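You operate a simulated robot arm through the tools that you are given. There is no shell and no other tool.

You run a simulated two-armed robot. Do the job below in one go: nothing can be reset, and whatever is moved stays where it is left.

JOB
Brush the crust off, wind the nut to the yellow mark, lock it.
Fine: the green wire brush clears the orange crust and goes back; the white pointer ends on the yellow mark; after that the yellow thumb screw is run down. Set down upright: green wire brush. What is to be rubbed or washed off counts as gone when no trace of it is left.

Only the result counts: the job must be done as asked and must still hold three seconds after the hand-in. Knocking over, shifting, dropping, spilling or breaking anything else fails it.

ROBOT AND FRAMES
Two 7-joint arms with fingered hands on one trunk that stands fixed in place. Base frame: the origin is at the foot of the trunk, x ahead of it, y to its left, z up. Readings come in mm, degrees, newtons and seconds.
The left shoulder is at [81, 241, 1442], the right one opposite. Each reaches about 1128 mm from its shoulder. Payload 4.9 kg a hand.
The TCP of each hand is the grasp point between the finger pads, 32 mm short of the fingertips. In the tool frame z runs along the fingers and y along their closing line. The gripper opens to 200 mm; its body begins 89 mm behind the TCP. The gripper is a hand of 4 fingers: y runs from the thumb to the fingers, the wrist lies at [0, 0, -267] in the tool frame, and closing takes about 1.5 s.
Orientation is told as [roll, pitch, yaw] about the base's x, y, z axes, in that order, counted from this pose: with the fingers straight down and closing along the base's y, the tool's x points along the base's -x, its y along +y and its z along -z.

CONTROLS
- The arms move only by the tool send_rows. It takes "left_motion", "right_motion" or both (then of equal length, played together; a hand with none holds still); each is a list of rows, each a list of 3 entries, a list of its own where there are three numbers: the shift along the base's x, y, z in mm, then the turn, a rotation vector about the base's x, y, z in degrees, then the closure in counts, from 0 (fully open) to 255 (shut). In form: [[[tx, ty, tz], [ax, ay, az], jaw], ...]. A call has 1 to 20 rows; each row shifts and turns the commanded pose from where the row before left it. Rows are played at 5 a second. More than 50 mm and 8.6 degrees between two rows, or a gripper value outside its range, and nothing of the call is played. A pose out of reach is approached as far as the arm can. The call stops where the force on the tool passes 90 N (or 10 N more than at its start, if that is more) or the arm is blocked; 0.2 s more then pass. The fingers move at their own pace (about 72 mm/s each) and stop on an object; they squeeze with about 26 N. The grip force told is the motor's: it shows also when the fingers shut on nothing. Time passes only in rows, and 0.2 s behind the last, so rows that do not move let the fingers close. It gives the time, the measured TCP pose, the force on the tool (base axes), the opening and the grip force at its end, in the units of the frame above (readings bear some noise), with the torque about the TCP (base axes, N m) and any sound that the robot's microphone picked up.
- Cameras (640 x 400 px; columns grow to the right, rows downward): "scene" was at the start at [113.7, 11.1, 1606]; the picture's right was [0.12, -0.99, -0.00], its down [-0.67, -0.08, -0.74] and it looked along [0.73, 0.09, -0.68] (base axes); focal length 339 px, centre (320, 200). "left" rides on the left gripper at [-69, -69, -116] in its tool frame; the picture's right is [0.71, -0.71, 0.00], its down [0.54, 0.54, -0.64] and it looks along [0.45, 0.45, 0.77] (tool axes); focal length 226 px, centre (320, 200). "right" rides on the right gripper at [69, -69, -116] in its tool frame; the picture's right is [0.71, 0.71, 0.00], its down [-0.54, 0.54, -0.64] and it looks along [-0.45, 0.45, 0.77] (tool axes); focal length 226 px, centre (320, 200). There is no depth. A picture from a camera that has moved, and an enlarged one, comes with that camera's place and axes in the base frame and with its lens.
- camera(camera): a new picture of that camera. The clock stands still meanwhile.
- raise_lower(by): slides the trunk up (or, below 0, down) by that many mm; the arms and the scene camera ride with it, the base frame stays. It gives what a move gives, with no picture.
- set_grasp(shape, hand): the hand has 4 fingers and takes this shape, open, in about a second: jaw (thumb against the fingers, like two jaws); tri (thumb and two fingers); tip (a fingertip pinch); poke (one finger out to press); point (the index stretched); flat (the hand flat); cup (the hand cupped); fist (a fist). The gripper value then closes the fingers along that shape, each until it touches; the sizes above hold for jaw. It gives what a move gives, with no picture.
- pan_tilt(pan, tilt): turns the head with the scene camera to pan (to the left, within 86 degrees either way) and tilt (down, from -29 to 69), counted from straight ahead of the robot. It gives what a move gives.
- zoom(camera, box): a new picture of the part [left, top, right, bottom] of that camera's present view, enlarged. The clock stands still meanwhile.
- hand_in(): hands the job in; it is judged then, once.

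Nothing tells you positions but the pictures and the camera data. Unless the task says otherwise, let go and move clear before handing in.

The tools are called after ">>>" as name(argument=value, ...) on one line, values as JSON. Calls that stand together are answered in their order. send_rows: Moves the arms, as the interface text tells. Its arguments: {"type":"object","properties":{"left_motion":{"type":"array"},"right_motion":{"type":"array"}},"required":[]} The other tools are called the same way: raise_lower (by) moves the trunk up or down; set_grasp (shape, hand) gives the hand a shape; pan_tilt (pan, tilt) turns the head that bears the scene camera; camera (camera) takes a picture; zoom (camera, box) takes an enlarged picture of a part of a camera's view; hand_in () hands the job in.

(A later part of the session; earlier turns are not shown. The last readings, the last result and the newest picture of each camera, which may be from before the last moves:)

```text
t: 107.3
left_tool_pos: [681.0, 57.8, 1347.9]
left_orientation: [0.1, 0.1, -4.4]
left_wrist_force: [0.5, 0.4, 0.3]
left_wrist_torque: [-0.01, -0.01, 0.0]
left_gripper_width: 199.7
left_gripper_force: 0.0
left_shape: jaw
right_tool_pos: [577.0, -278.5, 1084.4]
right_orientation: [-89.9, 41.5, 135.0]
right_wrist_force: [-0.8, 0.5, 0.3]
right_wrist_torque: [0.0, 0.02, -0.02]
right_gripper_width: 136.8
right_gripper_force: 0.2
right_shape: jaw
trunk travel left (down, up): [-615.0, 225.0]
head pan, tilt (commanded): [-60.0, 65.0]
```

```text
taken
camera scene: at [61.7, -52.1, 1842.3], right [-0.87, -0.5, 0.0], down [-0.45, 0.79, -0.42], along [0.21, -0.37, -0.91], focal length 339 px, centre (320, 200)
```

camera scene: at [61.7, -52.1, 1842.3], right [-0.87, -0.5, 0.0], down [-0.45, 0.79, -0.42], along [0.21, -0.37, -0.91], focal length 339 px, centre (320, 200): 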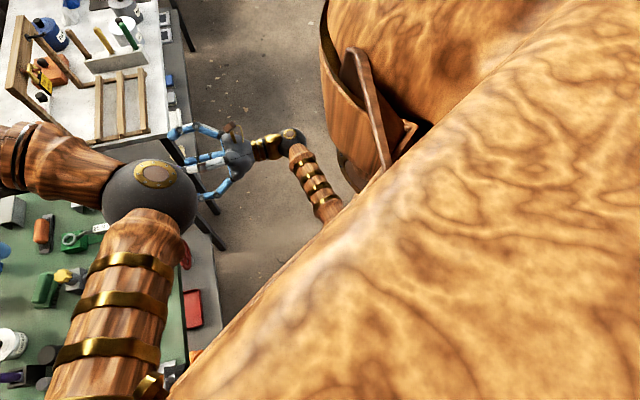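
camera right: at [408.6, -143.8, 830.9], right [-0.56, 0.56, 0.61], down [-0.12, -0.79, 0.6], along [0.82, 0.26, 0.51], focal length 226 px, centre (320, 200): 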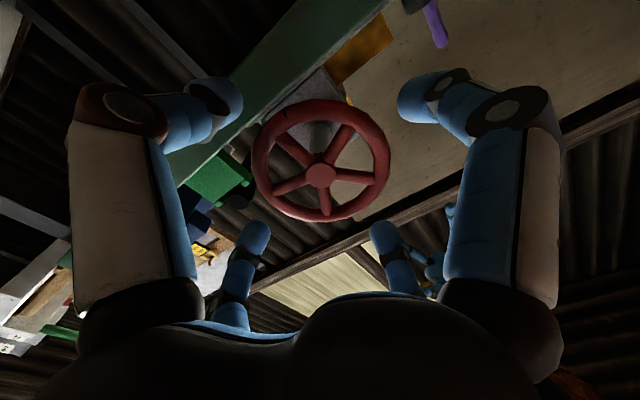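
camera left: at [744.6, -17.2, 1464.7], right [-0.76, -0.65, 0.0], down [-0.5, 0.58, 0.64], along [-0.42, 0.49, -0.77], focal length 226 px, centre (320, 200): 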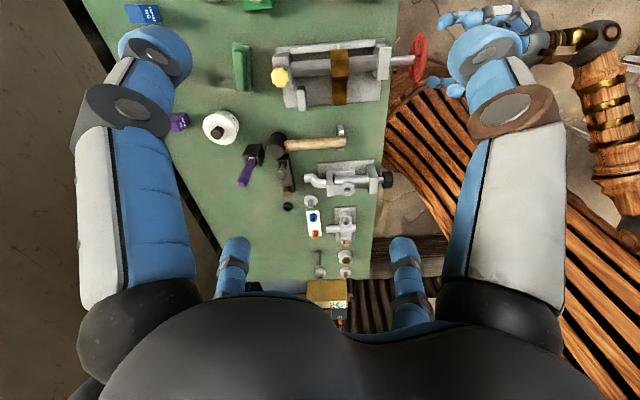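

The right hand is clear. I'll draw it back a little more and lower the trunk by 165 mm.

>>> send_rows(right_motion=[[[-10, -30, 0], [0, 0, 0], 80], [[-10, -30, 0], [0, 0, 0], 80], [[0, 0, 0], [0, 0, 0], 80]])

>>> raise_lower(by=-165)

>>> pan_tilt(pan=7, tilt=45)

>>> camera(camera="scene")

>>> camera(camera="left")

```text
t: 108.1
left_tool_pos: [679.6, 59.7, 1348.1]
left_orientation: [-0.1, 0.0, -4.3]
left_wrist_force: [0.1, 0.6, 0.5]
left_wrist_torque: [-0.01, 0.03, -0.01]
left_gripper_width: 200.1
left_gripper_force: 0.1
left_shape: jaw
right_tool_pos: [556.4, -337.4, 1084.0]
right_orientation: [-89.8, 41.7, 134.9]
right_wrist_force: [-0.2, -0.1, 0.4]
right_wrist_torque: [-0.01, -0.03, -0.01]
right_gripper_width: 136.7
right_gripper_force: 0.0
right_shape: jaw
trunk travel left (down, up): [-615.0, 225.0]
head pan, tilt (commanded): [-60.0, 65.0]
```

```text
t: 110.0
left_tool_pos: [679.4, 57.4, 1182.5]
left_orientation: [0.0, 0.0, -4.3]
left_wrist_force: [-0.1, 0.2, -0.3]
left_wrist_torque: [0.01, 0.0, 0.0]
left_gripper_width: 199.7
left_gripper_force: 0.0
left_shape: jaw
right_tool_pos: [557.6, -337.5, 918.9]
right_orientation: [-89.9, 41.6, 135.1]
right_wrist_force: [0.1, 0.7, 0.1]
right_wrist_torque: [0.02, -0.01, 0.0]
right_gripper_width: 136.8
right_gripper_force: 0.1
right_shape: jaw
trunk travel left (down, up): [-450.0, 390.0]
head pan, tilt (commanded): [-60.0, 65.0]
```

```text
t: 111.3
left_tool_pos: [679.6, 57.5, 1182.6]
left_orientation: [0.0, 0.0, -4.2]
left_wrist_force: [-0.4, 0.2, -0.4]
left_wrist_torque: [-0.01, -0.01, 0.03]
left_gripper_width: 200.0
left_gripper_force: 0.0
left_shape: jaw
right_tool_pos: [557.1, -337.8, 919.2]
right_orientation: [-89.9, 41.7, 134.9]
right_wrist_force: [0.7, 0.5, 0.8]
right_wrist_torque: [0.01, -0.03, 0.02]
right_gripper_width: 136.6
right_gripper_force: 0.0
right_shape: jaw
trunk travel left (down, up): [-450.0, 390.0]
head pan, tilt (commanded): [7.0, 45.0]
```

```text
taken
camera scene: at [111.6, 10.5, 1702.3], right [0.12, -0.99, 0.0], down [-0.7, -0.09, -0.71], along [0.7, 0.09, -0.71], focal length 339 px, centre (320, 200)
```

scene: 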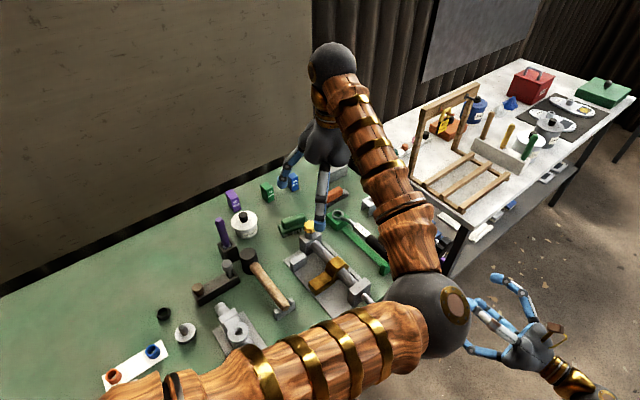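

```text
taken
camera left: at [744.5, -17.4, 1299.8], right [-0.76, -0.65, 0.0], down [-0.5, 0.58, 0.64], along [-0.42, 0.49, -0.77], focal length 226 px, centre (320, 200)
```

left: 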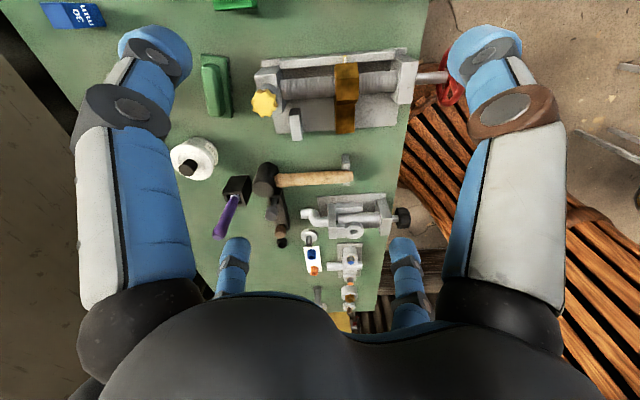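

The left arm is back in its comfortable range. I'll look closely at the yellow thumb screw to see its height and how far it can run down.

>>> zoom(camera="left", box=[240, 80, 300, 120])

>>> zoom(camera="scene", box=[280, 205, 340, 255])

>>> zoom(camera="scene", box=[255, 190, 335, 260])

```text
10.00 times, centred on (270, 100) of left
camera zoom: at [744.5, -17.4, 1299.8], right [-0.76, -0.65, 0.0], down [-0.5, 0.58, 0.64], along [-0.42, 0.49, -0.77], focal length 2261 px, centre (820, 1200)
```

zoom: 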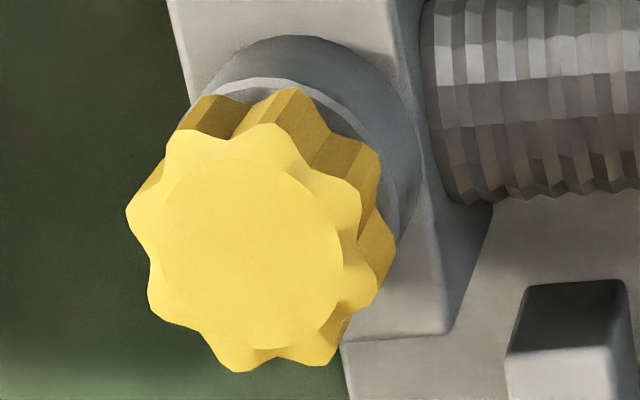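

```text
8.00 times, centred on (310, 230) of scene
camera zoom: at [111.6, 10.5, 1702.3], right [0.12, -0.99, 0.0], down [-0.7, -0.09, -0.71], along [0.7, 0.09, -0.71], focal length 2708 px, centre (400, -40)
```

zoom: 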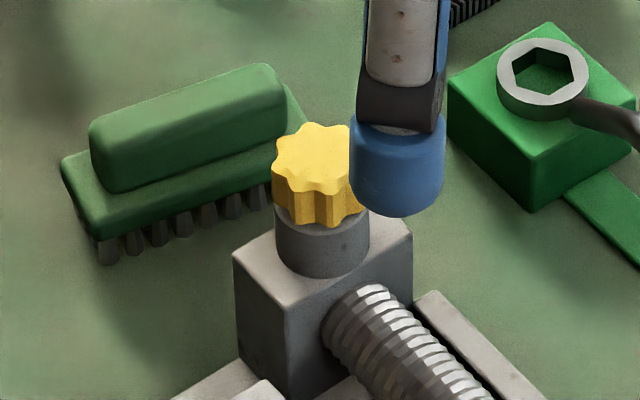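

```text
5.71 times, centred on (295, 225) of scene
camera zoom: at [111.6, 10.5, 1702.3], right [0.12, -0.99, 0.0], down [-0.7, -0.09, -0.71], along [0.7, 0.09, -0.71], focal length 1935 px, centre (463, 57)
```

zoom: 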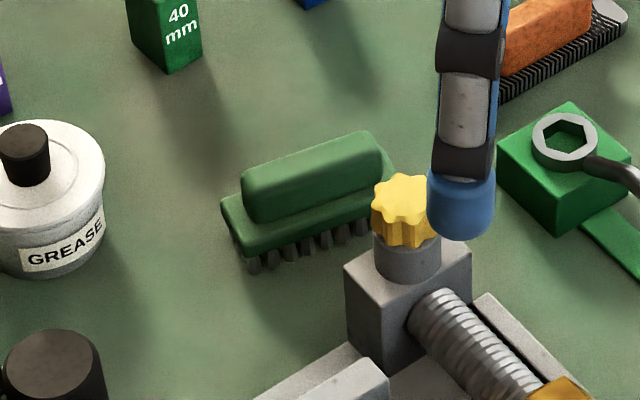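

The star knob is centred near (738.5, 116.5) with its top at about z≈965. I'll bring the left hand above it, rolling the wrist to about +80° first so that I have plenty of clockwise travel.

>>> send_rows(left_motion=[[[10, 10, -10], [0, 0, 8.4], 140], [[10, 10, -10], [0, 0, 8.4], 140], [[10, 10, -10], [0, 0, 8.4], 140], [[10, 10, -10], [0, 0, 8.4], 140], [[10, 10, -10], [0, 0, 8.4], 140], [[9, 9, -10], [0, 0, 8.4], 140], [[0, 0, -10], [0, 0, 8.4], 140], [[0, 0, -10], [0, 0, 8.4], 140], [[0, 0, -10], [0, 0, 8.4], 140], [[0, 0, -10], [0, 0, 8.4], 140], [[0, 0, 0], [0, 0, 0], 140]])

>>> camera(camera="left")

>>> camera(camera="scene")

```text
t: 113.8
left_tool_pos: [739.6, 117.4, 1083.8]
left_orientation: [-0.1, 0.1, 79.8]
left_wrist_force: [-0.2, -0.3, -0.6]
left_wrist_torque: [0.0, -0.02, 0.03]
left_gripper_width: 90.2
left_gripper_force: 0.0
left_shape: jaw
right_tool_pos: [559.1, -338.4, 918.7]
right_orientation: [-89.9, 41.6, 135.1]
right_wrist_force: [-0.3, 0.6, 0.4]
right_wrist_torque: [-0.01, 0.0, 0.02]
right_gripper_width: 136.6
right_gripper_force: 0.0
right_shape: jaw
trunk travel left (down, up): [-450.0, 390.0]
head pan, tilt (commanded): [7.0, 45.0]
```

```text
taken
camera left: at [819.8, 171.4, 1199.7], right [0.57, -0.82, 0.0], down [-0.63, -0.44, 0.64], along [-0.53, -0.37, -0.77], focal length 226 px, centre (320, 200)
```

left: 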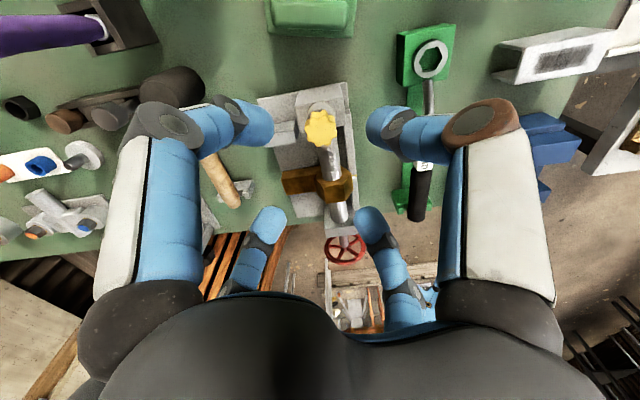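

```text
taken
camera scene: at [111.5, 10.6, 1702.3], right [0.12, -0.99, 0.0], down [-0.7, -0.09, -0.71], along [0.7, 0.09, -0.71], focal length 339 px, centre (320, 200)
```

scene: 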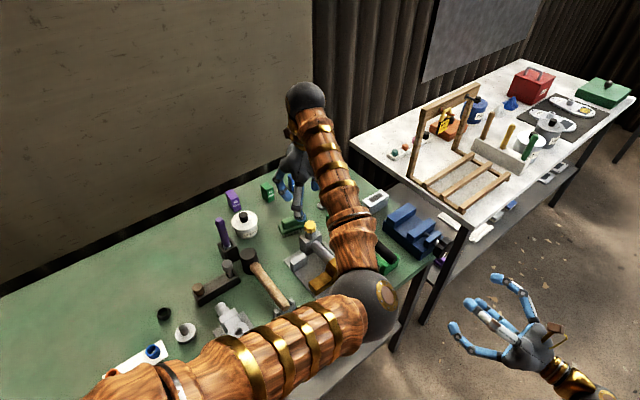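

The knob projects exactly on the tool axis. I'll lower the open hand so the fingertips come around the star.

>>> send_rows(left_motion=[[[-0.5, -0.5, -25], [0, 0, 0], 140], [[0, 0, -25], [0, 0, 0], 140], [[0, 0, -25], [0, 0, 0], 140], [[0, 0, -24], [0, 0, 0], 140], [[0, 0, 0], [0, 0, 0], 140]])

>>> zoom(camera="left", box=[200, 80, 440, 280])

>>> zoom(camera="scene", box=[260, 160, 360, 270])

```text
t: 115.0
left_tool_pos: [739.2, 117.9, 985.1]
left_orientation: [0.0, 0.1, 79.7]
left_wrist_force: [-0.3, 0.1, -0.4]
left_wrist_torque: [-0.01, -0.02, 0.02]
left_gripper_width: 90.8
left_gripper_force: 0.0
left_shape: jaw
right_tool_pos: [556.8, -337.8, 918.6]
right_orientation: [-90.0, 41.6, 135.0]
right_wrist_force: [-0.3, -0.5, 0.1]
right_wrist_torque: [0.01, -0.01, 0.0]
right_gripper_width: 136.7
right_gripper_force: 0.0
right_shape: jaw
trunk travel left (down, up): [-450.0, 390.0]
head pan, tilt (commanded): [7.0, 45.0]
```

```text
2.00 times, centred on (320, 180) of left
camera zoom: at [819.3, 171.0, 1101.0], right [0.57, -0.82, 0.0], down [-0.63, -0.44, 0.64], along [-0.53, -0.37, -0.77], focal length 452 px, centre (320, 240)
```

zoom: 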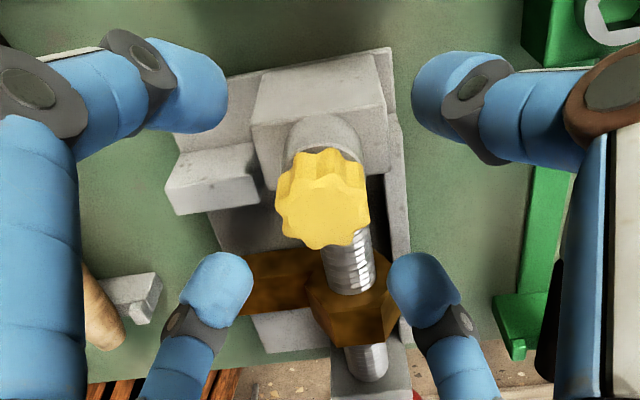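

```text
3.64 times, centred on (310, 215) of scene
camera zoom: at [111.3, 10.4, 1702.4], right [0.12, -0.99, 0.0], down [-0.7, -0.09, -0.71], along [0.7, 0.09, -0.71], focal length 1231 px, centre (356, 146)
```

zoom: 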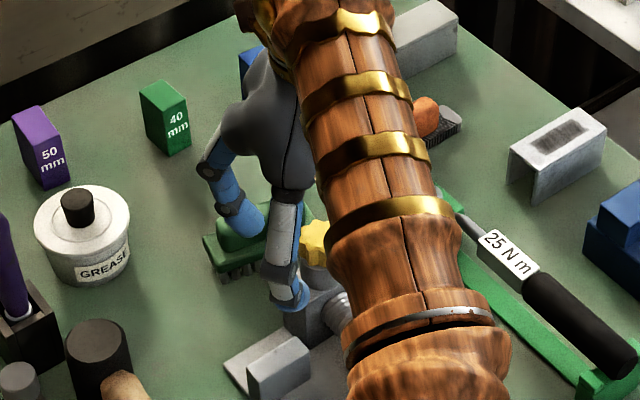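

The star is centred between the fingertips. I'll close on it and make a first clockwise turn of about 60°, watching force and height.

>>> send_rows(left_motion=[[[0, 0, 0], [0, 0, 0], 170], [[0, 0, 0], [0, 0, 0], 200], [[0, 0, 0], [0, 0, 0], 255], [[0, 0, 0], [0, 0, 0], 255], [[0, 0, 0], [0, 0, 0], 255], [[0, 0, 0], [0, 0, 0], 255]])

>>> zoom(camera="left", box=[240, 130, 400, 260])

>>> send_rows(left_motion=[[[0, 0, 0], [0, 0, -8.4], 255], [[0, 0, 0], [0, 0, -8.4], 255], [[0, 0, 0], [0, 0, -8.4], 255], [[0, 0, 0], [0, 0, -8.4], 255], [[0, 0, 0], [0, 0, -8.4], 255], [[0, 0, 0], [0, 0, -8.4], 255], [[0, 0, 0], [0, 0, -8.4], 255], [[0, 0, 0], [0, 0, 0], 255]])

>>> zoom(camera="left", box=[240, 130, 400, 260])

```text
t: 116.3
left_tool_pos: [738.7, 117.3, 984.1]
left_orientation: [0.0, -0.2, 79.7]
left_wrist_force: [0.4, -0.7, -1.5]
left_wrist_torque: [-0.02, 0.0, 0.01]
left_gripper_width: 28.6
left_gripper_force: 25.9
left_shape: jaw
right_tool_pos: [557.4, -337.2, 918.4]
right_orientation: [-89.8, 41.6, 135.0]
right_wrist_force: [0.0, 0.1, 0.1]
right_wrist_torque: [-0.03, 0.0, 0.03]
right_gripper_width: 136.8
right_gripper_force: 0.1
right_shape: jaw
trunk travel left (down, up): [-450.0, 390.0]
head pan, tilt (commanded): [7.0, 45.0]
```

```text
3.08 times, centred on (320, 195) of left
camera zoom: at [819.5, 171.0, 1100.8], right [0.57, -0.82, 0.0], down [-0.63, -0.44, 0.64], along [-0.53, -0.37, -0.77], focal length 696 px, centre (320, 215)
```

zoom: 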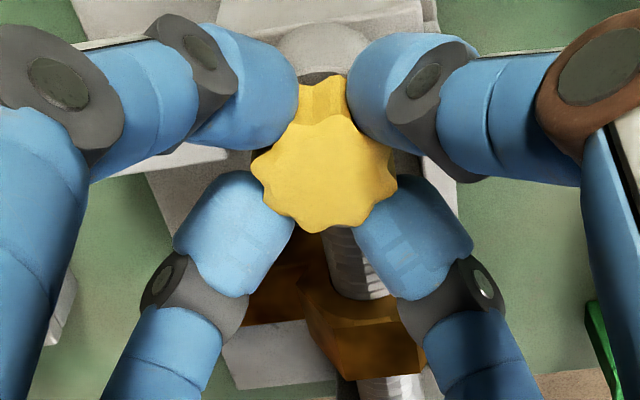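

```text
t: 118.2
left_tool_pos: [738.7, 115.7, 983.9]
left_orientation: [0.0, 0.1, 20.7]
left_wrist_force: [7.4, -6.5, -4.7]
left_wrist_torque: [-0.21, -0.21, 0.02]
left_gripper_width: 28.3
left_gripper_force: 26.4
left_shape: jaw
right_tool_pos: [558.5, -338.3, 918.5]
right_orientation: [-89.7, 41.5, 135.0]
right_wrist_force: [0.0, 0.2, 0.2]
right_wrist_torque: [-0.01, 0.0, 0.0]
right_gripper_width: 136.4
right_gripper_force: 0.1
right_shape: jaw
trunk travel left (down, up): [-450.0, 390.0]
head pan, tilt (commanded): [7.0, 45.0]
```

```text
3.08 times, centred on (320, 195) of left
camera zoom: at [829.2, 74.1, 1099.9], right [-0.41, -0.91, 0.0], down [-0.7, 0.31, 0.64], along [-0.59, 0.26, -0.76], focal length 696 px, centre (320, 215)
```

zoom: 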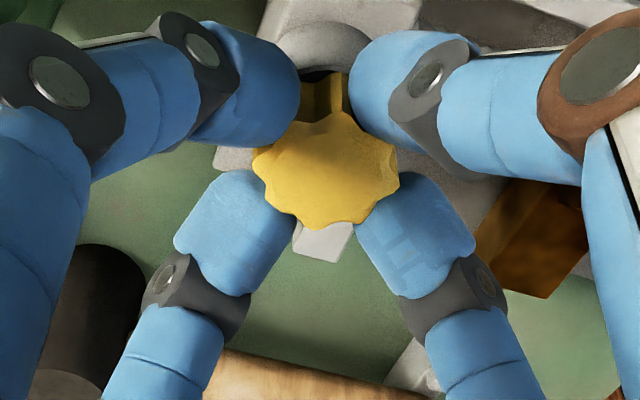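

The star turned with the hand, and the slight downward pull suggests it is running down. I'll check its height from the scene camera.

>>> zoom(camera="scene", box=[290, 205, 330, 245])

>>> camera(camera="scene")

```text
10.00 times, centred on (310, 225) of scene
camera zoom: at [113.6, 9.6, 1702.2], right [0.12, -0.99, 0.0], down [-0.7, -0.09, -0.71], along [0.7, 0.09, -0.71], focal length 3386 px, centre (420, -50)
```

zoom: 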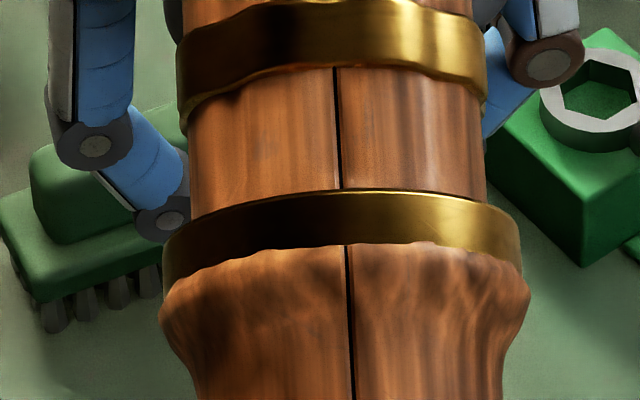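

```text
taken
camera scene: at [113.6, 9.6, 1702.2], right [0.12, -0.99, 0.0], down [-0.7, -0.09, -0.71], along [0.7, 0.09, -0.71], focal length 339 px, centre (320, 200)
```

scene: 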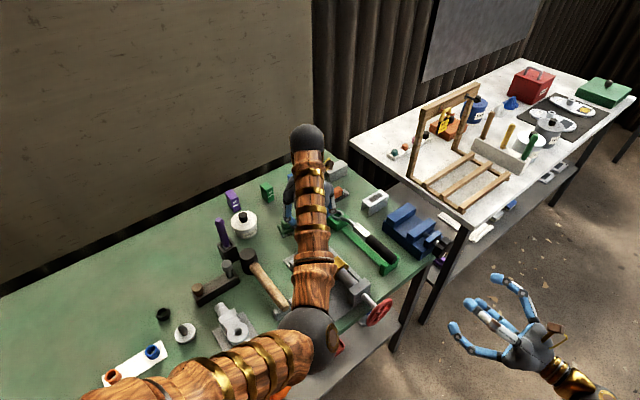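

The forearm hides the knob from the scene camera, so I'll go by the hand camera and the forces. I'll keep turning clockwise, letting the hand follow down slightly.

>>> send_rows(left_motion=[[[0, 0, -0.2], [0, 0, -8.4], 255], [[0, 0, -0.2], [0, 0, -8.4], 255], [[0, 0, -0.2], [0, 0, -8.4], 255], [[0, 0, -0.2], [0, 0, -8.4], 255], [[0, 0, -0.2], [0, 0, -8.4], 255], [[0, 0, -0.2], [0, 0, -8.4], 255], [[0, 0, -0.2], [0, 0, -8.4], 255], [[0, 0, -0.2], [0, 0, -8.4], 255], [[0, 0, 0], [0, 0, 0], 255]])

>>> zoom(camera="left", box=[240, 130, 400, 260])

```text
t: 120.2
left_tool_pos: [738.1, 114.3, 981.9]
left_orientation: [0.0, 0.1, -46.6]
left_wrist_force: [-0.2, -18.9, -8.1]
left_wrist_torque: [-0.55, 0.01, 0.04]
left_gripper_width: 28.6
left_gripper_force: 26.0
left_shape: jaw
right_tool_pos: [557.0, -339.2, 917.8]
right_orientation: [-89.9, 41.5, 134.9]
right_wrist_force: [0.4, 0.2, 0.1]
right_wrist_torque: [0.01, 0.02, 0.0]
right_gripper_width: 136.5
right_gripper_force: 0.1
right_shape: jaw
trunk travel left (down, up): [-450.0, 390.0]
head pan, tilt (commanded): [7.0, 45.0]
```

```text
3.08 times, centred on (320, 195) of left
camera zoom: at [737.4, 15.1, 1098.7], right [-1.0, 0.03, 0.0], down [0.02, 0.76, 0.64], along [0.02, 0.64, -0.76], focal length 696 px, centre (320, 215)
```

zoom: 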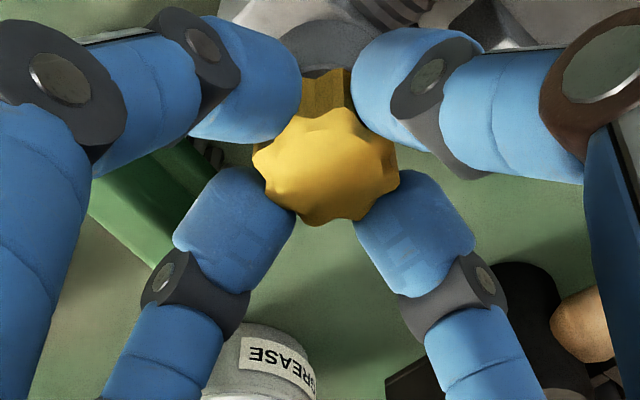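

The knob is running down, but a sideways force of about 19 N has built up because the grip was about 2 mm off-centre. I'll release, roll back, recentre to about (737.8, 115.3), lower a little, and look again.

>>> send_rows(left_motion=[[[0, -2.5, 0], [0, 0, 0], 230], [[0, 0, 0], [0, 0, 0], 190], [[0, 0, 0], [0, 0, 0], 160], [[0, 0, 0], [0, 0, 0], 150], [[0, 0, 0], [0, 0, 0], 150], [[0, 0, 0], [0, 0, 8.4], 150], [[0, 0, 0], [0, 0, 8.4], 150], [[0, 0, 0], [0, 0, 8.4], 150], [[0, 0, 0], [0, 0, 8.4], 150], [[0, 0, 0], [0, 0, 8.4], 150], [[0, 0, 0], [0, 0, 8.4], 150], [[0, 0, 0], [0, 0, 8.4], 150], [[0, 0, 0], [0, 0, 8.4], 150], [[0, 0, 0], [0, 0, 8.4], 150], [[0, 0, 0], [0, 0, 8.4], 150], [[0, 0, 0], [0, 0, 8.4], 150], [[0, 0, 0], [0, 0, 8.4], 150], [[0, 0, 0], [0, 0, 8.4], 150], [[0, 0, 0], [0, 0, 8.4], 150], [[0, 0, 0], [0, 0, 8.4], 150]])

>>> zoom(camera="left", box=[240, 130, 400, 260])

>>> zoom(camera="scene", box=[280, 205, 340, 255])

```text
t: 124.3
left_tool_pos: [737.1, 113.9, 983.2]
left_orientation: [0.0, 0.1, 79.8]
left_wrist_force: [0.5, 0.4, -0.5]
left_wrist_torque: [0.0, 0.0, -0.01]
left_gripper_width: 81.9
left_gripper_force: 0.0
left_shape: jaw
right_tool_pos: [557.7, -338.3, 919.2]
right_orientation: [-89.8, 41.6, 134.9]
right_wrist_force: [0.9, 1.0, -0.3]
right_wrist_torque: [0.0, -0.03, 0.01]
right_gripper_width: 136.5
right_gripper_force: 0.1
right_shape: jaw
trunk travel left (down, up): [-450.0, 390.0]
head pan, tilt (commanded): [7.0, 45.0]
```

```text
3.08 times, centred on (320, 195) of left
camera zoom: at [819.1, 168.3, 1099.5], right [0.57, -0.82, 0.0], down [-0.63, -0.44, 0.64], along [-0.53, -0.37, -0.77], focal length 696 px, centre (320, 215)
```

zoom: 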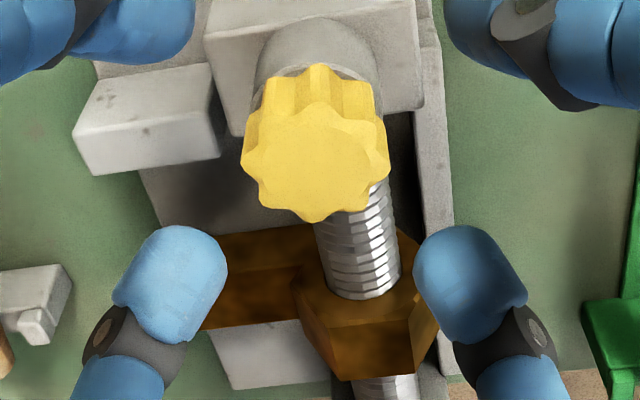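

```text
8.00 times, centred on (310, 230) of scene
camera zoom: at [111.5, 10.4, 1702.3], right [0.12, -0.99, 0.0], down [-0.7, -0.09, -0.71], along [0.7, 0.09, -0.71], focal length 2708 px, centre (400, -40)
```

zoom: 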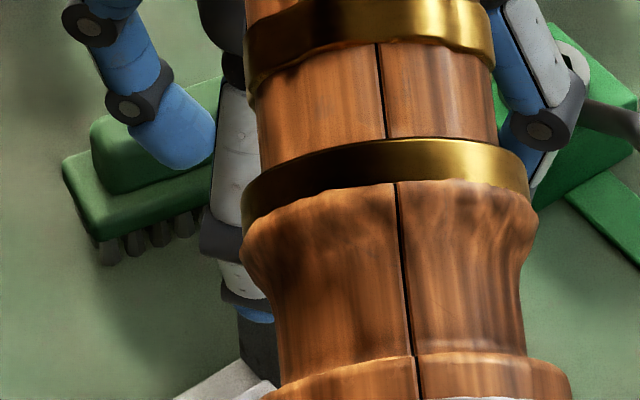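

The star is released and the hand is back at +80°. To judge whether the thumb screw is really descending, I'll take a side view with the right hand's camera.

>>> camera(camera="right")

>>> zoom(camera="right", box=[190, 20, 260, 70])

```text
taken
camera right: at [480.1, -422.8, 1016.7], right [0.7, -0.71, -0.06], down [-0.49, -0.42, -0.76], along [0.51, 0.57, -0.64], focal length 226 px, centre (320, 200)
```

right: 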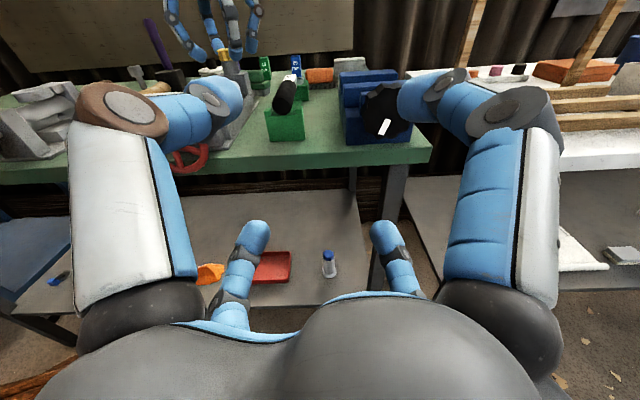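

```text
8.00 times, centred on (225, 45) of right
camera zoom: at [480.1, -422.8, 1016.7], right [0.7, -0.71, -0.06], down [-0.49, -0.42, -0.76], along [0.51, 0.57, -0.64], focal length 1808 px, centre (1080, 1440)
```

zoom: 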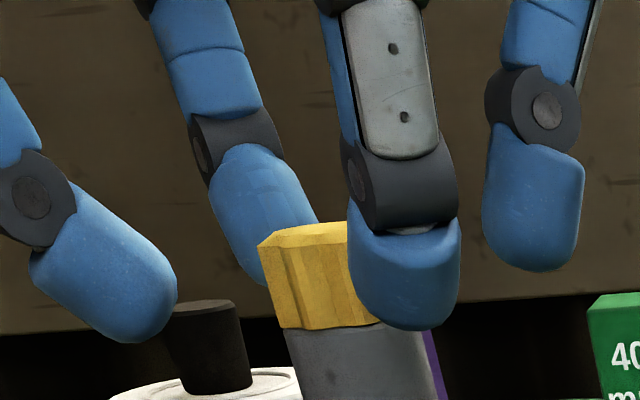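

This side view is very useful: the star sits just above the grey boss. I'll zoom in on the gap between them.

>>> zoom(camera="right", box=[210, 38, 246, 64])

```text
15.38 times, centred on (228, 51) of right
camera zoom: at [480.1, -422.8, 1016.7], right [0.7, -0.71, -0.06], down [-0.49, -0.42, -0.76], along [0.51, 0.57, -0.64], focal length 3478 px, centre (1735, 2492)
```

zoom: 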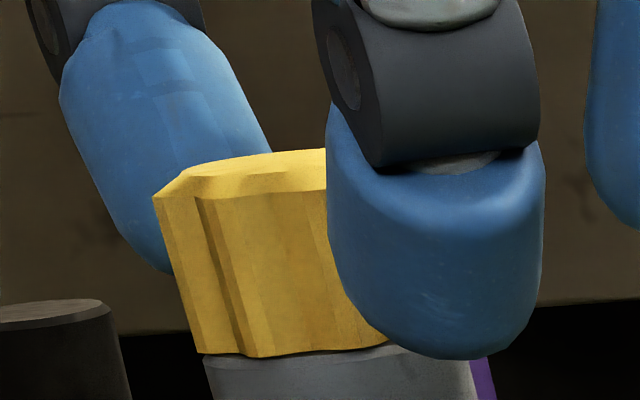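

The star is now close to the boss, with perhaps a millimetre left. I'll grip it again, centred, and continue clockwise while watching torque and height.

>>> send_rows(left_motion=[[[0, 0.5, -1.5], [0, 0, 0], 170], [[0, 0, 0], [0, 0, 0], 200], [[0, 0, 0], [0, 0, 0], 255], [[0, 0, 0], [0, 0, 0], 255], [[0, 0, 0], [0, 0, 0], 255], [[0, 0, 0], [0, 0, 0], 255]])

>>> zoom(camera="left", box=[280, 160, 360, 220])

>>> send_rows(left_motion=[[[0, 0, 0], [0, 0, -8.4], 255], [[0, 0, 0], [0, 0, -8.4], 255], [[0, 0, 0], [0, 0, -8.4], 255], [[0, 0, 0], [0, 0, -8.4], 255], [[0, 0, 0], [0, 0, 0], 255]])

>>> zoom(camera="left", box=[280, 160, 360, 220])

>>> zoom(camera="right", box=[210, 38, 246, 64])

```text
t: 125.8
left_tool_pos: [739.2, 114.3, 981.7]
left_orientation: [0.1, -0.1, 79.7]
left_wrist_force: [0.8, 0.2, -1.0]
left_wrist_torque: [0.01, 0.01, 0.03]
left_gripper_width: 28.5
left_gripper_force: 25.5
left_shape: jaw
right_tool_pos: [557.0, -337.1, 918.7]
right_orientation: [-89.9, 41.6, 135.1]
right_wrist_force: [0.4, 0.1, -1.2]
right_wrist_torque: [0.0, -0.01, -0.01]
right_gripper_width: 136.5
right_gripper_force: 0.1
right_shape: jaw
trunk travel left (down, up): [-450.0, 390.0]
head pan, tilt (commanded): [7.0, 45.0]
```

```text
6.67 times, centred on (320, 190) of left
camera zoom: at [819.6, 168.6, 1097.8], right [0.57, -0.82, 0.0], down [-0.63, -0.44, 0.64], along [-0.53, -0.37, -0.77], focal length 1507 px, centre (320, 267)
```

zoom: 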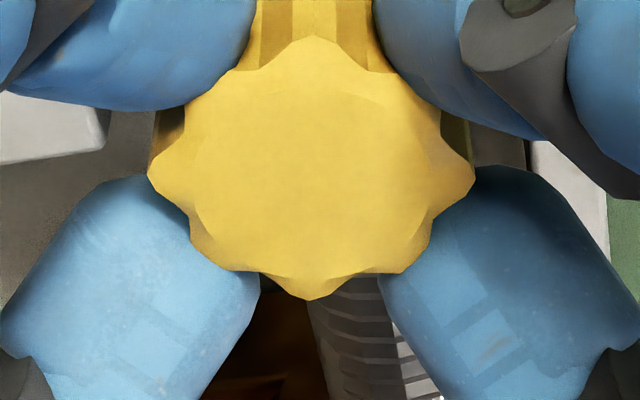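

```text
t: 127.0
left_tool_pos: [737.8, 114.3, 980.8]
left_orientation: [0.0, 0.1, 46.0]
left_wrist_force: [-2.7, -0.5, -1.9]
left_wrist_torque: [-0.03, 0.08, 0.0]
left_gripper_width: 28.4
left_gripper_force: 26.0
left_shape: jaw
right_tool_pos: [558.0, -338.2, 917.9]
right_orientation: [-89.9, 41.4, 135.0]
right_wrist_force: [-0.2, 0.4, 0.9]
right_wrist_torque: [0.03, -0.02, 0.0]
right_gripper_width: 136.8
right_gripper_force: 0.2
right_shape: jaw
trunk travel left (down, up): [-450.0, 390.0]
head pan, tilt (commanded): [7.0, 45.0]
```

```text
6.67 times, centred on (320, 190) of left
camera zoom: at [837.0, 114.4, 1097.3], right [0.02, -1.0, 0.0], down [-0.77, -0.01, 0.64], along [-0.64, -0.01, -0.77], focal length 1507 px, centre (320, 267)
```

zoom: 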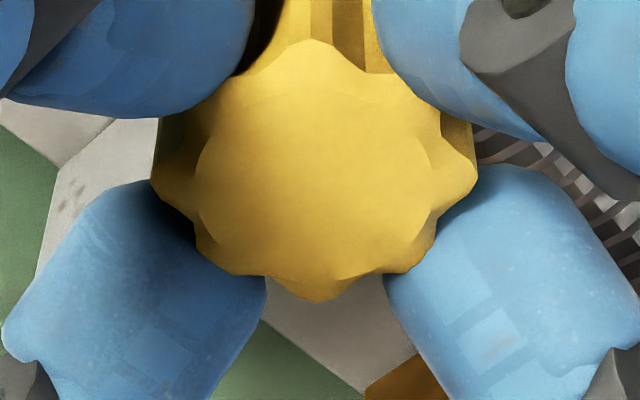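

```text
15.38 times, centred on (228, 51) of right
camera zoom: at [480.2, -422.8, 1016.6], right [0.7, -0.71, -0.06], down [-0.49, -0.42, -0.76], along [0.51, 0.57, -0.64], focal length 3478 px, centre (1735, 2492)
```

zoom: 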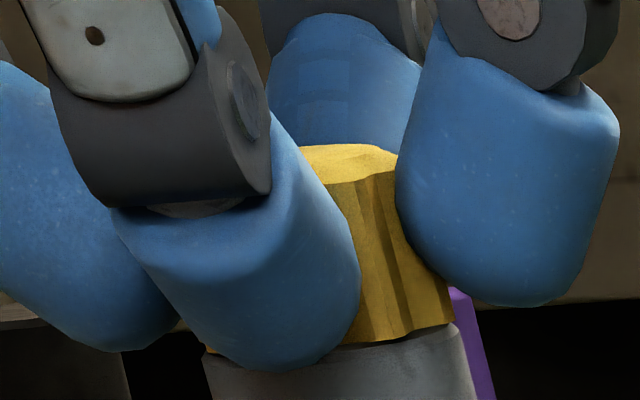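

The star turns firmly with the fingers seated in its valleys, and side forces are low now. I'll continue clockwise.

>>> send_rows(left_motion=[[[0, 0, 0], [0, 0, -8.4], 255], [[0, 0, 0], [0, 0, -8.4], 255], [[0, 0, 0], [0, 0, -8.4], 255], [[0, 0, 0], [0, 0, -8.4], 255], [[0, 0, 0], [0, 0, -8.4], 255], [[0, 0, 0], [0, 0, -8.4], 255], [[0, 0, 0], [0, 0, -8.4], 255], [[0, 0, 0], [0, 0, -8.4], 255], [[0, 0, 0], [0, 0, -8.4], 255], [[0, 0, 0], [0, 0, -8.4], 255], [[0, 0, 0], [0, 0, 0], 255]])

>>> zoom(camera="left", box=[280, 160, 360, 220])

>>> zoom(camera="right", box=[210, 38, 246, 64])

```text
t: 129.3
left_tool_pos: [738.8, 113.9, 980.8]
left_orientation: [-0.1, 0.1, -38.1]
left_wrist_force: [-6.0, -9.2, -15.4]
left_wrist_torque: [-0.29, 0.27, 0.05]
left_gripper_width: 28.3
left_gripper_force: 26.1
left_shape: jaw
right_tool_pos: [558.6, -338.6, 918.3]
right_orientation: [-89.8, 41.4, 135.1]
right_wrist_force: [0.5, 0.0, 0.0]
right_wrist_torque: [-0.01, 0.02, 0.03]
right_gripper_width: 136.8
right_gripper_force: 0.0
right_shape: jaw
trunk travel left (down, up): [-450.0, 390.0]
head pan, tilt (commanded): [7.0, 45.0]
```

```text
6.67 times, centred on (320, 190) of left
camera zoom: at [751.6, 15.3, 1096.4], right [-0.99, -0.12, 0.0], down [-0.09, 0.76, 0.64], along [-0.08, 0.64, -0.77], focal length 1507 px, centre (320, 267)
```

zoom: 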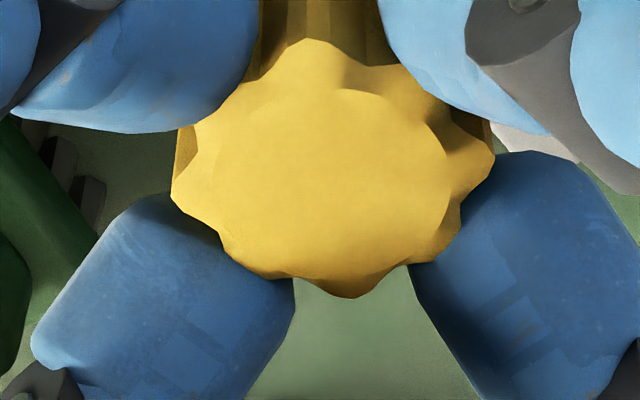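

```text
15.38 times, centred on (228, 51) of right
camera zoom: at [480.7, -423.4, 1016.0], right [0.7, -0.71, -0.06], down [-0.49, -0.42, -0.76], along [0.51, 0.57, -0.64], focal length 3478 px, centre (1735, 2492)
```

zoom: 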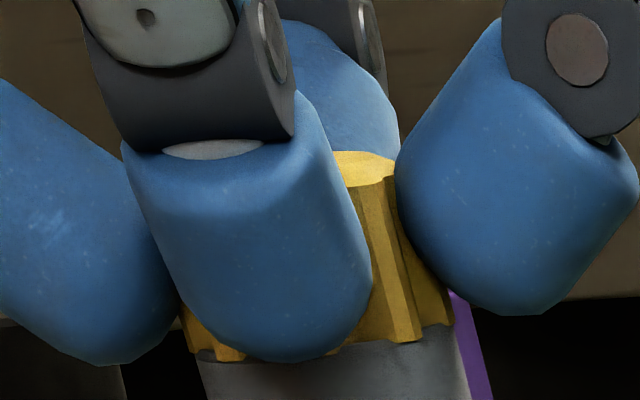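

The downward pull of 14 N shows the screw is descending and dragging the hand along. I'll let the hand follow 2 mm down and look at the remaining gap.

>>> send_rows(left_motion=[[[0, 0, -2], [0, 0, 0], 255], [[0, 0, 0], [0, 0, 0], 255]])

>>> zoom(camera="right", box=[216, 48, 242, 66])

```text
t: 129.9
left_tool_pos: [738.8, 114.1, 979.7]
left_orientation: [-0.1, -0.1, -38.0]
left_wrist_force: [-7.0, -8.5, -6.3]
left_wrist_torque: [-0.24, 0.33, -0.02]
left_gripper_width: 28.1
left_gripper_force: 26.2
left_shape: jaw
right_tool_pos: [558.0, -338.2, 919.0]
right_orientation: [-89.9, 41.6, 134.9]
right_wrist_force: [0.1, 0.3, 0.1]
right_wrist_torque: [-0.01, 0.0, -0.02]
right_gripper_width: 136.4
right_gripper_force: 0.1
right_shape: jaw
trunk travel left (down, up): [-450.0, 390.0]
head pan, tilt (commanded): [7.0, 45.0]
```

```text
16.00 times, centred on (229, 57) of right
camera zoom: at [480.0, -423.3, 1016.5], right [0.7, -0.71, -0.06], down [-0.49, -0.42, -0.76], along [0.51, 0.57, -0.64], focal length 3617 px, centre (1776, 2488)
```

zoom: 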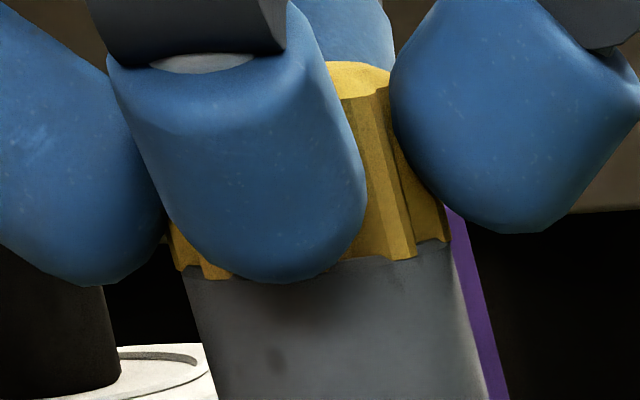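

The gap to the boss looks nearly closed. I'll continue clockwise another 50°, following down slightly, and watch for rising torque.

>>> send_rows(left_motion=[[[0, 0, -0.1], [0, 0, -8.4], 255], [[0, 0, -0.1], [0, 0, -8.4], 255], [[0, 0, -0.1], [0, 0, -8.4], 255], [[0, 0, 0], [0, 0, 0], 255]])

>>> send_rows(left_motion=[[[0, 0, -0.1], [0, 0, -8.4], 255], [[0, 0, -0.1], [0, 0, -8.4], 255], [[0, 0, -0.1], [0, 0, -8.4], 255], [[0, 0, 0], [0, 0, 0], 255]])

>>> zoom(camera="left", box=[280, 160, 360, 220])

>>> zoom(camera="right", box=[216, 48, 242, 66])

```text
t: 130.9
left_tool_pos: [737.8, 113.2, 979.2]
left_orientation: [0.0, 0.1, -63.2]
left_wrist_force: [-8.8, -9.3, -6.0]
left_wrist_torque: [-0.25, 0.4, 0.04]
left_gripper_width: 28.3
left_gripper_force: 25.7
left_shape: jaw
right_tool_pos: [557.4, -338.2, 919.2]
right_orientation: [-89.9, 41.6, 134.9]
right_wrist_force: [-0.5, -0.2, -0.2]
right_wrist_torque: [-0.01, 0.03, -0.01]
right_gripper_width: 136.7
right_gripper_force: 0.0
right_shape: jaw
trunk travel left (down, up): [-450.0, 390.0]
head pan, tilt (commanded): [7.0, 45.0]
```

```text
t: 131.9
left_tool_pos: [738.0, 113.2, 978.9]
left_orientation: [0.0, 0.1, -88.5]
left_wrist_force: [-15.0, -12.6, -7.0]
left_wrist_torque: [-0.22, 0.49, 0.18]
left_gripper_width: 28.2
left_gripper_force: 25.7
left_shape: jaw
right_tool_pos: [556.7, -339.1, 920.0]
right_orientation: [-90.0, 41.5, 134.9]
right_wrist_force: [0.2, 0.5, 1.0]
right_wrist_torque: [0.0, -0.01, -0.03]
right_gripper_width: 136.7
right_gripper_force: 0.1
right_shape: jaw
trunk travel left (down, up): [-450.0, 390.0]
head pan, tilt (commanded): [7.0, 45.0]
```

```text
6.67 times, centred on (320, 190) of left
camera zoom: at [671.7, 40.9, 1095.4], right [-0.73, 0.69, 0.0], down [0.53, 0.56, 0.64], along [0.44, 0.47, -0.77], focal length 1507 px, centre (320, 267)
```

zoom: 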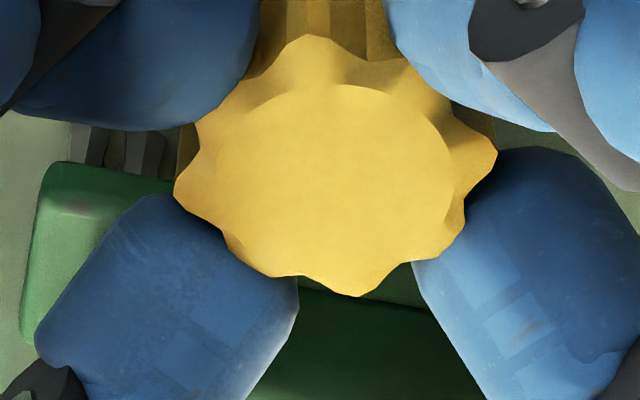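

```text
16.00 times, centred on (229, 57) of right
camera zoom: at [479.3, -423.7, 1016.6], right [0.7, -0.71, -0.06], down [-0.49, -0.42, -0.76], along [0.52, 0.57, -0.64], focal length 3617 px, centre (1776, 2488)
```

zoom: 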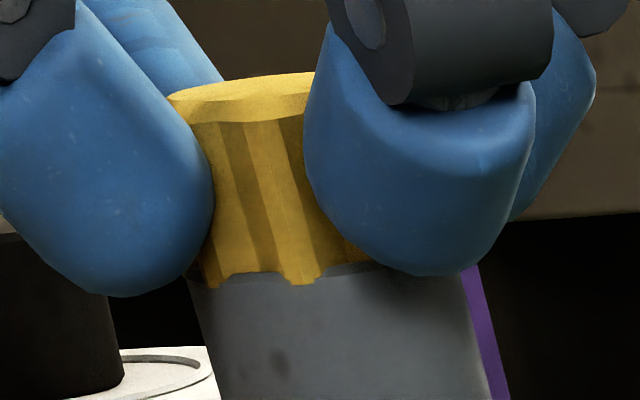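

Torque is starting to rise and the star now meets the boss. I'll release, roll back, recentre to about (737.4, 113.5), and check the side view.

>>> send_rows(left_motion=[[[-0.8, -0.6, 0], [0, 0, 0], 230], [[0, 0, 0], [0, 0, 0], 190], [[0, 0, 0], [0, 0, 0], 160], [[0, 0, 0], [0, 0, 0], 150], [[0, 0, 0], [0, 0, 0], 150], [[0, 0, 0], [0, 0, 8.4], 150], [[0, 0, 0], [0, 0, 8.4], 150], [[0, 0, 0], [0, 0, 8.4], 150], [[0, 0, 0], [0, 0, 8.4], 150], [[0, 0, 0], [0, 0, 8.4], 150], [[0, 0, 0], [0, 0, 8.4], 150], [[0, 0, 0], [0, 0, 8.4], 150], [[0, 0, 0], [0, 0, 8.4], 150], [[0, 0, 0], [0, 0, 8.4], 150], [[0, 0, 0], [0, 0, 8.4], 150], [[0, 0, 0], [0, 0, 8.4], 150], [[0, 0, 0], [0, 0, 8.4], 150], [[0, 0, 0], [0, 0, 8.4], 150], [[0, 0, 0], [0, 0, 8.4], 150], [[0, 0, 0], [0, 0, 8.4], 150]])

>>> send_rows(left_motion=[[[0, 0, 0], [0, 0, 8.4], 150], [[0, 0, 0], [0, 0, 8.4], 150], [[0, 0, 0], [0, 0, 8.4], 150], [[0, 0, 0], [0, 0, 8.4], 150], [[0, 0, 0], [0, 0, 8.4], 150], [[0, 0, 0], [0, 0, 0], 150]])

>>> zoom(camera="right", box=[216, 48, 242, 66])

>>> zoom(camera="left", box=[240, 130, 400, 260])

```text
t: 136.2
left_tool_pos: [736.5, 114.9, 978.9]
left_orientation: [0.1, 0.1, 37.8]
left_wrist_force: [-0.3, 0.0, -0.1]
left_wrist_torque: [0.0, -0.01, -0.05]
left_gripper_width: 82.3
left_gripper_force: 0.0
left_shape: jaw
right_tool_pos: [557.6, -337.8, 919.7]
right_orientation: [-89.8, 41.6, 135.0]
right_wrist_force: [-0.1, -0.4, -0.6]
right_wrist_torque: [0.04, -0.01, 0.01]
right_gripper_width: 136.6
right_gripper_force: 0.1
right_shape: jaw
trunk travel left (down, up): [-450.0, 390.0]
head pan, tilt (commanded): [7.0, 45.0]
```

```text
t: 137.6
left_tool_pos: [737.8, 113.3, 978.4]
left_orientation: [0.0, 0.0, 79.7]
left_wrist_force: [-0.5, 0.4, -0.1]
left_wrist_torque: [-0.02, 0.02, 0.0]
left_gripper_width: 82.0
left_gripper_force: 0.1
left_shape: jaw
right_tool_pos: [558.3, -337.3, 919.5]
right_orientation: [-90.0, 41.5, 134.9]
right_wrist_force: [0.1, 0.3, -0.5]
right_wrist_torque: [0.02, 0.02, 0.04]
right_gripper_width: 136.7
right_gripper_force: 0.0
right_shape: jaw
trunk travel left (down, up): [-450.0, 390.0]
head pan, tilt (commanded): [7.0, 45.0]
```

```text
16.00 times, centred on (229, 57) of right
camera zoom: at [480.2, -422.6, 1016.8], right [0.7, -0.71, -0.06], down [-0.49, -0.42, -0.76], along [0.51, 0.57, -0.64], focal length 3617 px, centre (1776, 2488)
```

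zoom: 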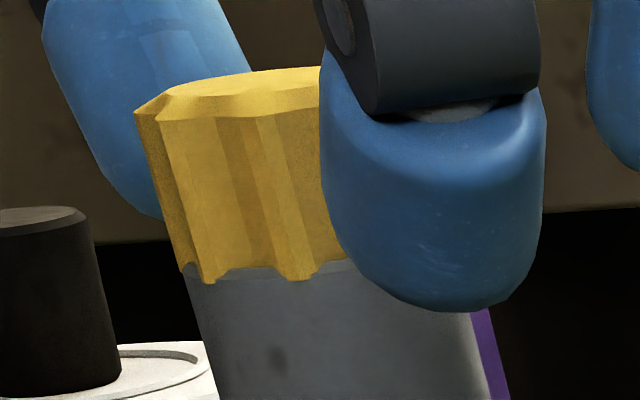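

```text
3.08 times, centred on (320, 195) of left
camera zoom: at [818.7, 168.3, 1094.9], right [0.57, -0.82, 0.0], down [-0.63, -0.44, 0.64], along [-0.53, -0.37, -0.77], focal length 696 px, centre (320, 215)
```

zoom: 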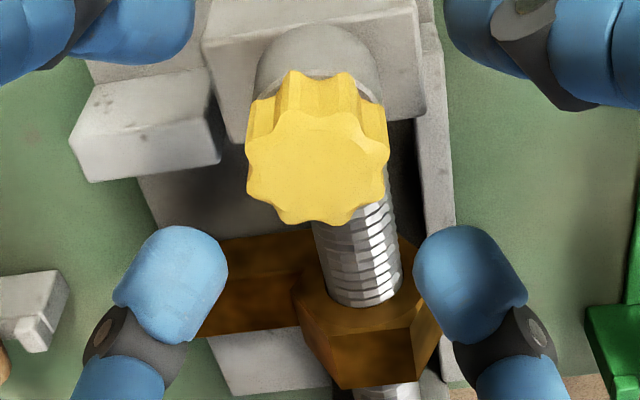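

The star has descended about 3 mm more and now sits down on the boss. I'll grip it again and keep turning clockwise until it clearly stops.

>>> send_rows(left_motion=[[[-0.3, 0.2, -1], [0, 0, 0], 170], [[0, 0, 0], [0, 0, 0], 200], [[0, 0, 0], [0, 0, 0], 255], [[0, 0, 0], [0, 0, 0], 255], [[0, 0, 0], [0, 0, 0], 255], [[0, 0, 0], [0, 0, 0], 255]])

>>> zoom(camera="left", box=[280, 160, 360, 220])

>>> send_rows(left_motion=[[[0, 0, -0.1], [0, 0, -8.4], 255], [[0, 0, -0.1], [0, 0, -8.4], 255], [[0, 0, -0.1], [0, 0, -8.4], 255], [[0, 0, -0.1], [0, 0, -8.4], 255], [[0, 0, -0.1], [0, 0, -8.4], 255], [[0, 0, 0], [0, 0, 0], 255]])

>>> zoom(camera="left", box=[280, 160, 360, 220])

```text
t: 138.9
left_tool_pos: [736.9, 114.3, 976.8]
left_orientation: [0.0, -0.1, 79.6]
left_wrist_force: [-0.4, -1.3, -4.9]
left_wrist_torque: [-0.05, -0.01, 0.08]
left_gripper_width: 29.8
left_gripper_force: 26.2
left_shape: jaw
right_tool_pos: [559.2, -338.0, 918.9]
right_orientation: [-89.9, 41.5, 135.0]
right_wrist_force: [0.1, -0.3, -0.2]
right_wrist_torque: [-0.01, 0.06, 0.02]
right_gripper_width: 136.6
right_gripper_force: 0.1
right_shape: jaw
trunk travel left (down, up): [-450.0, 390.0]
head pan, tilt (commanded): [7.0, 45.0]
```

```text
6.67 times, centred on (320, 190) of left
camera zoom: at [818.9, 168.3, 1093.4], right [0.57, -0.82, 0.0], down [-0.63, -0.44, 0.64], along [-0.53, -0.37, -0.77], focal length 1507 px, centre (320, 267)
```

zoom: 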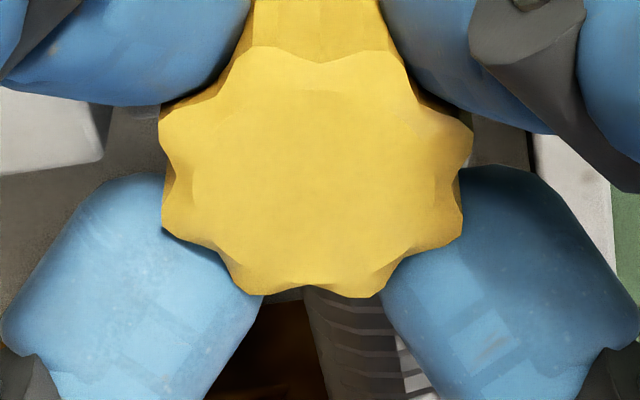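

```text
t: 140.3
left_tool_pos: [738.4, 114.8, 976.6]
left_orientation: [-0.1, 0.0, 37.6]
left_wrist_force: [6.1, 4.6, -3.7]
left_wrist_torque: [-0.03, -0.13, 0.18]
left_gripper_width: 28.9
left_gripper_force: 25.5
left_shape: jaw
right_tool_pos: [557.4, -337.8, 918.7]
right_orientation: [-89.8, 41.5, 135.1]
right_wrist_force: [-0.5, -0.3, 1.2]
right_wrist_torque: [-0.01, 0.04, 0.04]
right_gripper_width: 136.8
right_gripper_force: 0.0
right_shape: jaw
trunk travel left (down, up): [-450.0, 390.0]
head pan, tilt (commanded): [7.0, 45.0]
```

```text
6.67 times, centred on (320, 190) of left
camera zoom: at [836.1, 100.9, 1093.0], right [-0.13, -0.99, 0.0], down [-0.76, 0.1, 0.64], along [-0.64, 0.08, -0.77], focal length 1507 px, centre (320, 267)
```

zoom: 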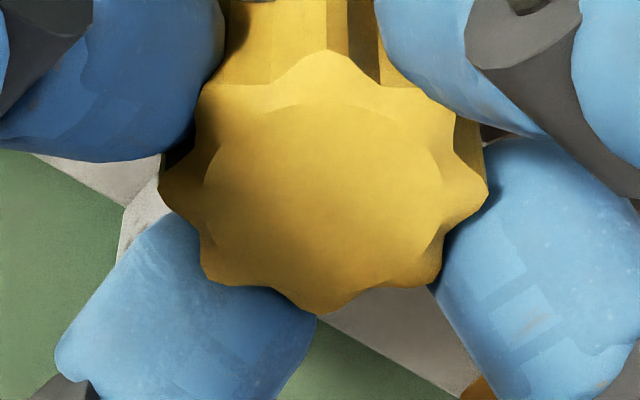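

The fingers first slipped into the star's valleys and are now seated; torque is about 0.18 N·m. I'll turn further and see whether the star still follows.

>>> send_rows(left_motion=[[[0, 0, 0], [0, 0, -8.4], 255], [[0, 0, 0], [0, 0, -8.4], 255], [[0, 0, 0], [0, 0, -8.4], 255], [[0, 0, 0], [0, 0, 0], 255]])

>>> zoom(camera="left", box=[280, 160, 360, 220])

>>> zoom(camera="right", box=[216, 48, 242, 66])

```text
t: 141.3
left_tool_pos: [739.6, 114.1, 978.0]
left_orientation: [0.1, 0.2, 12.3]
left_wrist_force: [10.7, 1.0, -3.4]
left_wrist_torque: [-0.14, -0.19, 0.26]
left_gripper_width: 29.1
left_gripper_force: 26.1
left_shape: jaw
right_tool_pos: [558.6, -337.6, 918.0]
right_orientation: [-89.8, 41.5, 135.0]
right_wrist_force: [-0.8, 1.0, -0.6]
right_wrist_torque: [-0.02, 0.01, 0.01]
right_gripper_width: 136.9
right_gripper_force: 0.1
right_shape: jaw
trunk travel left (down, up): [-450.0, 390.0]
head pan, tilt (commanded): [7.0, 45.0]
```

```text
6.67 times, centred on (320, 190) of left
camera zoom: at [821.9, 60.3, 1092.7], right [-0.54, -0.84, 0.0], down [-0.64, 0.41, 0.64], along [-0.54, 0.35, -0.77], focal length 1507 px, centre (320, 267)
```

zoom: 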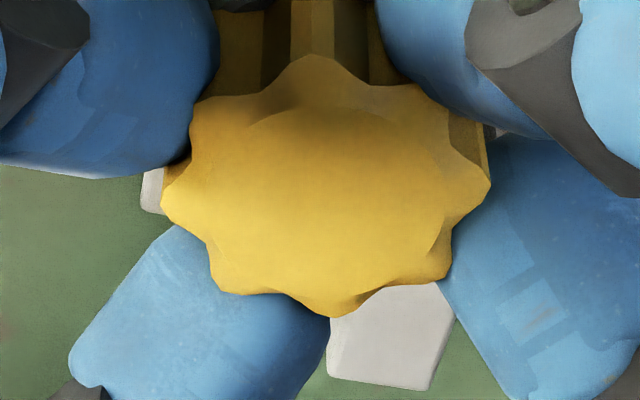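

```text
16.00 times, centred on (229, 57) of right
camera zoom: at [481.4, -422.6, 1016.1], right [0.7, -0.71, -0.06], down [-0.49, -0.42, -0.76], along [0.51, 0.57, -0.64], focal length 3617 px, centre (1776, 2488)
```

zoom: 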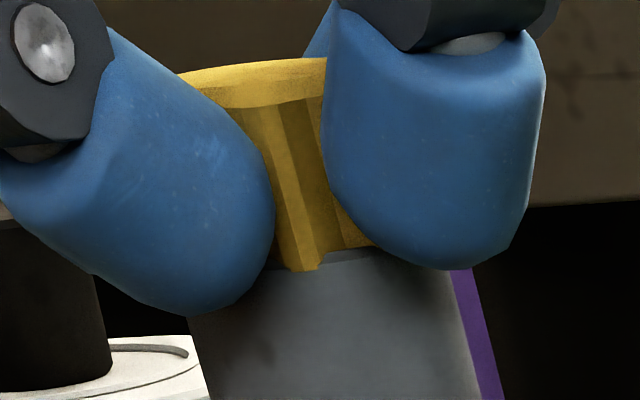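

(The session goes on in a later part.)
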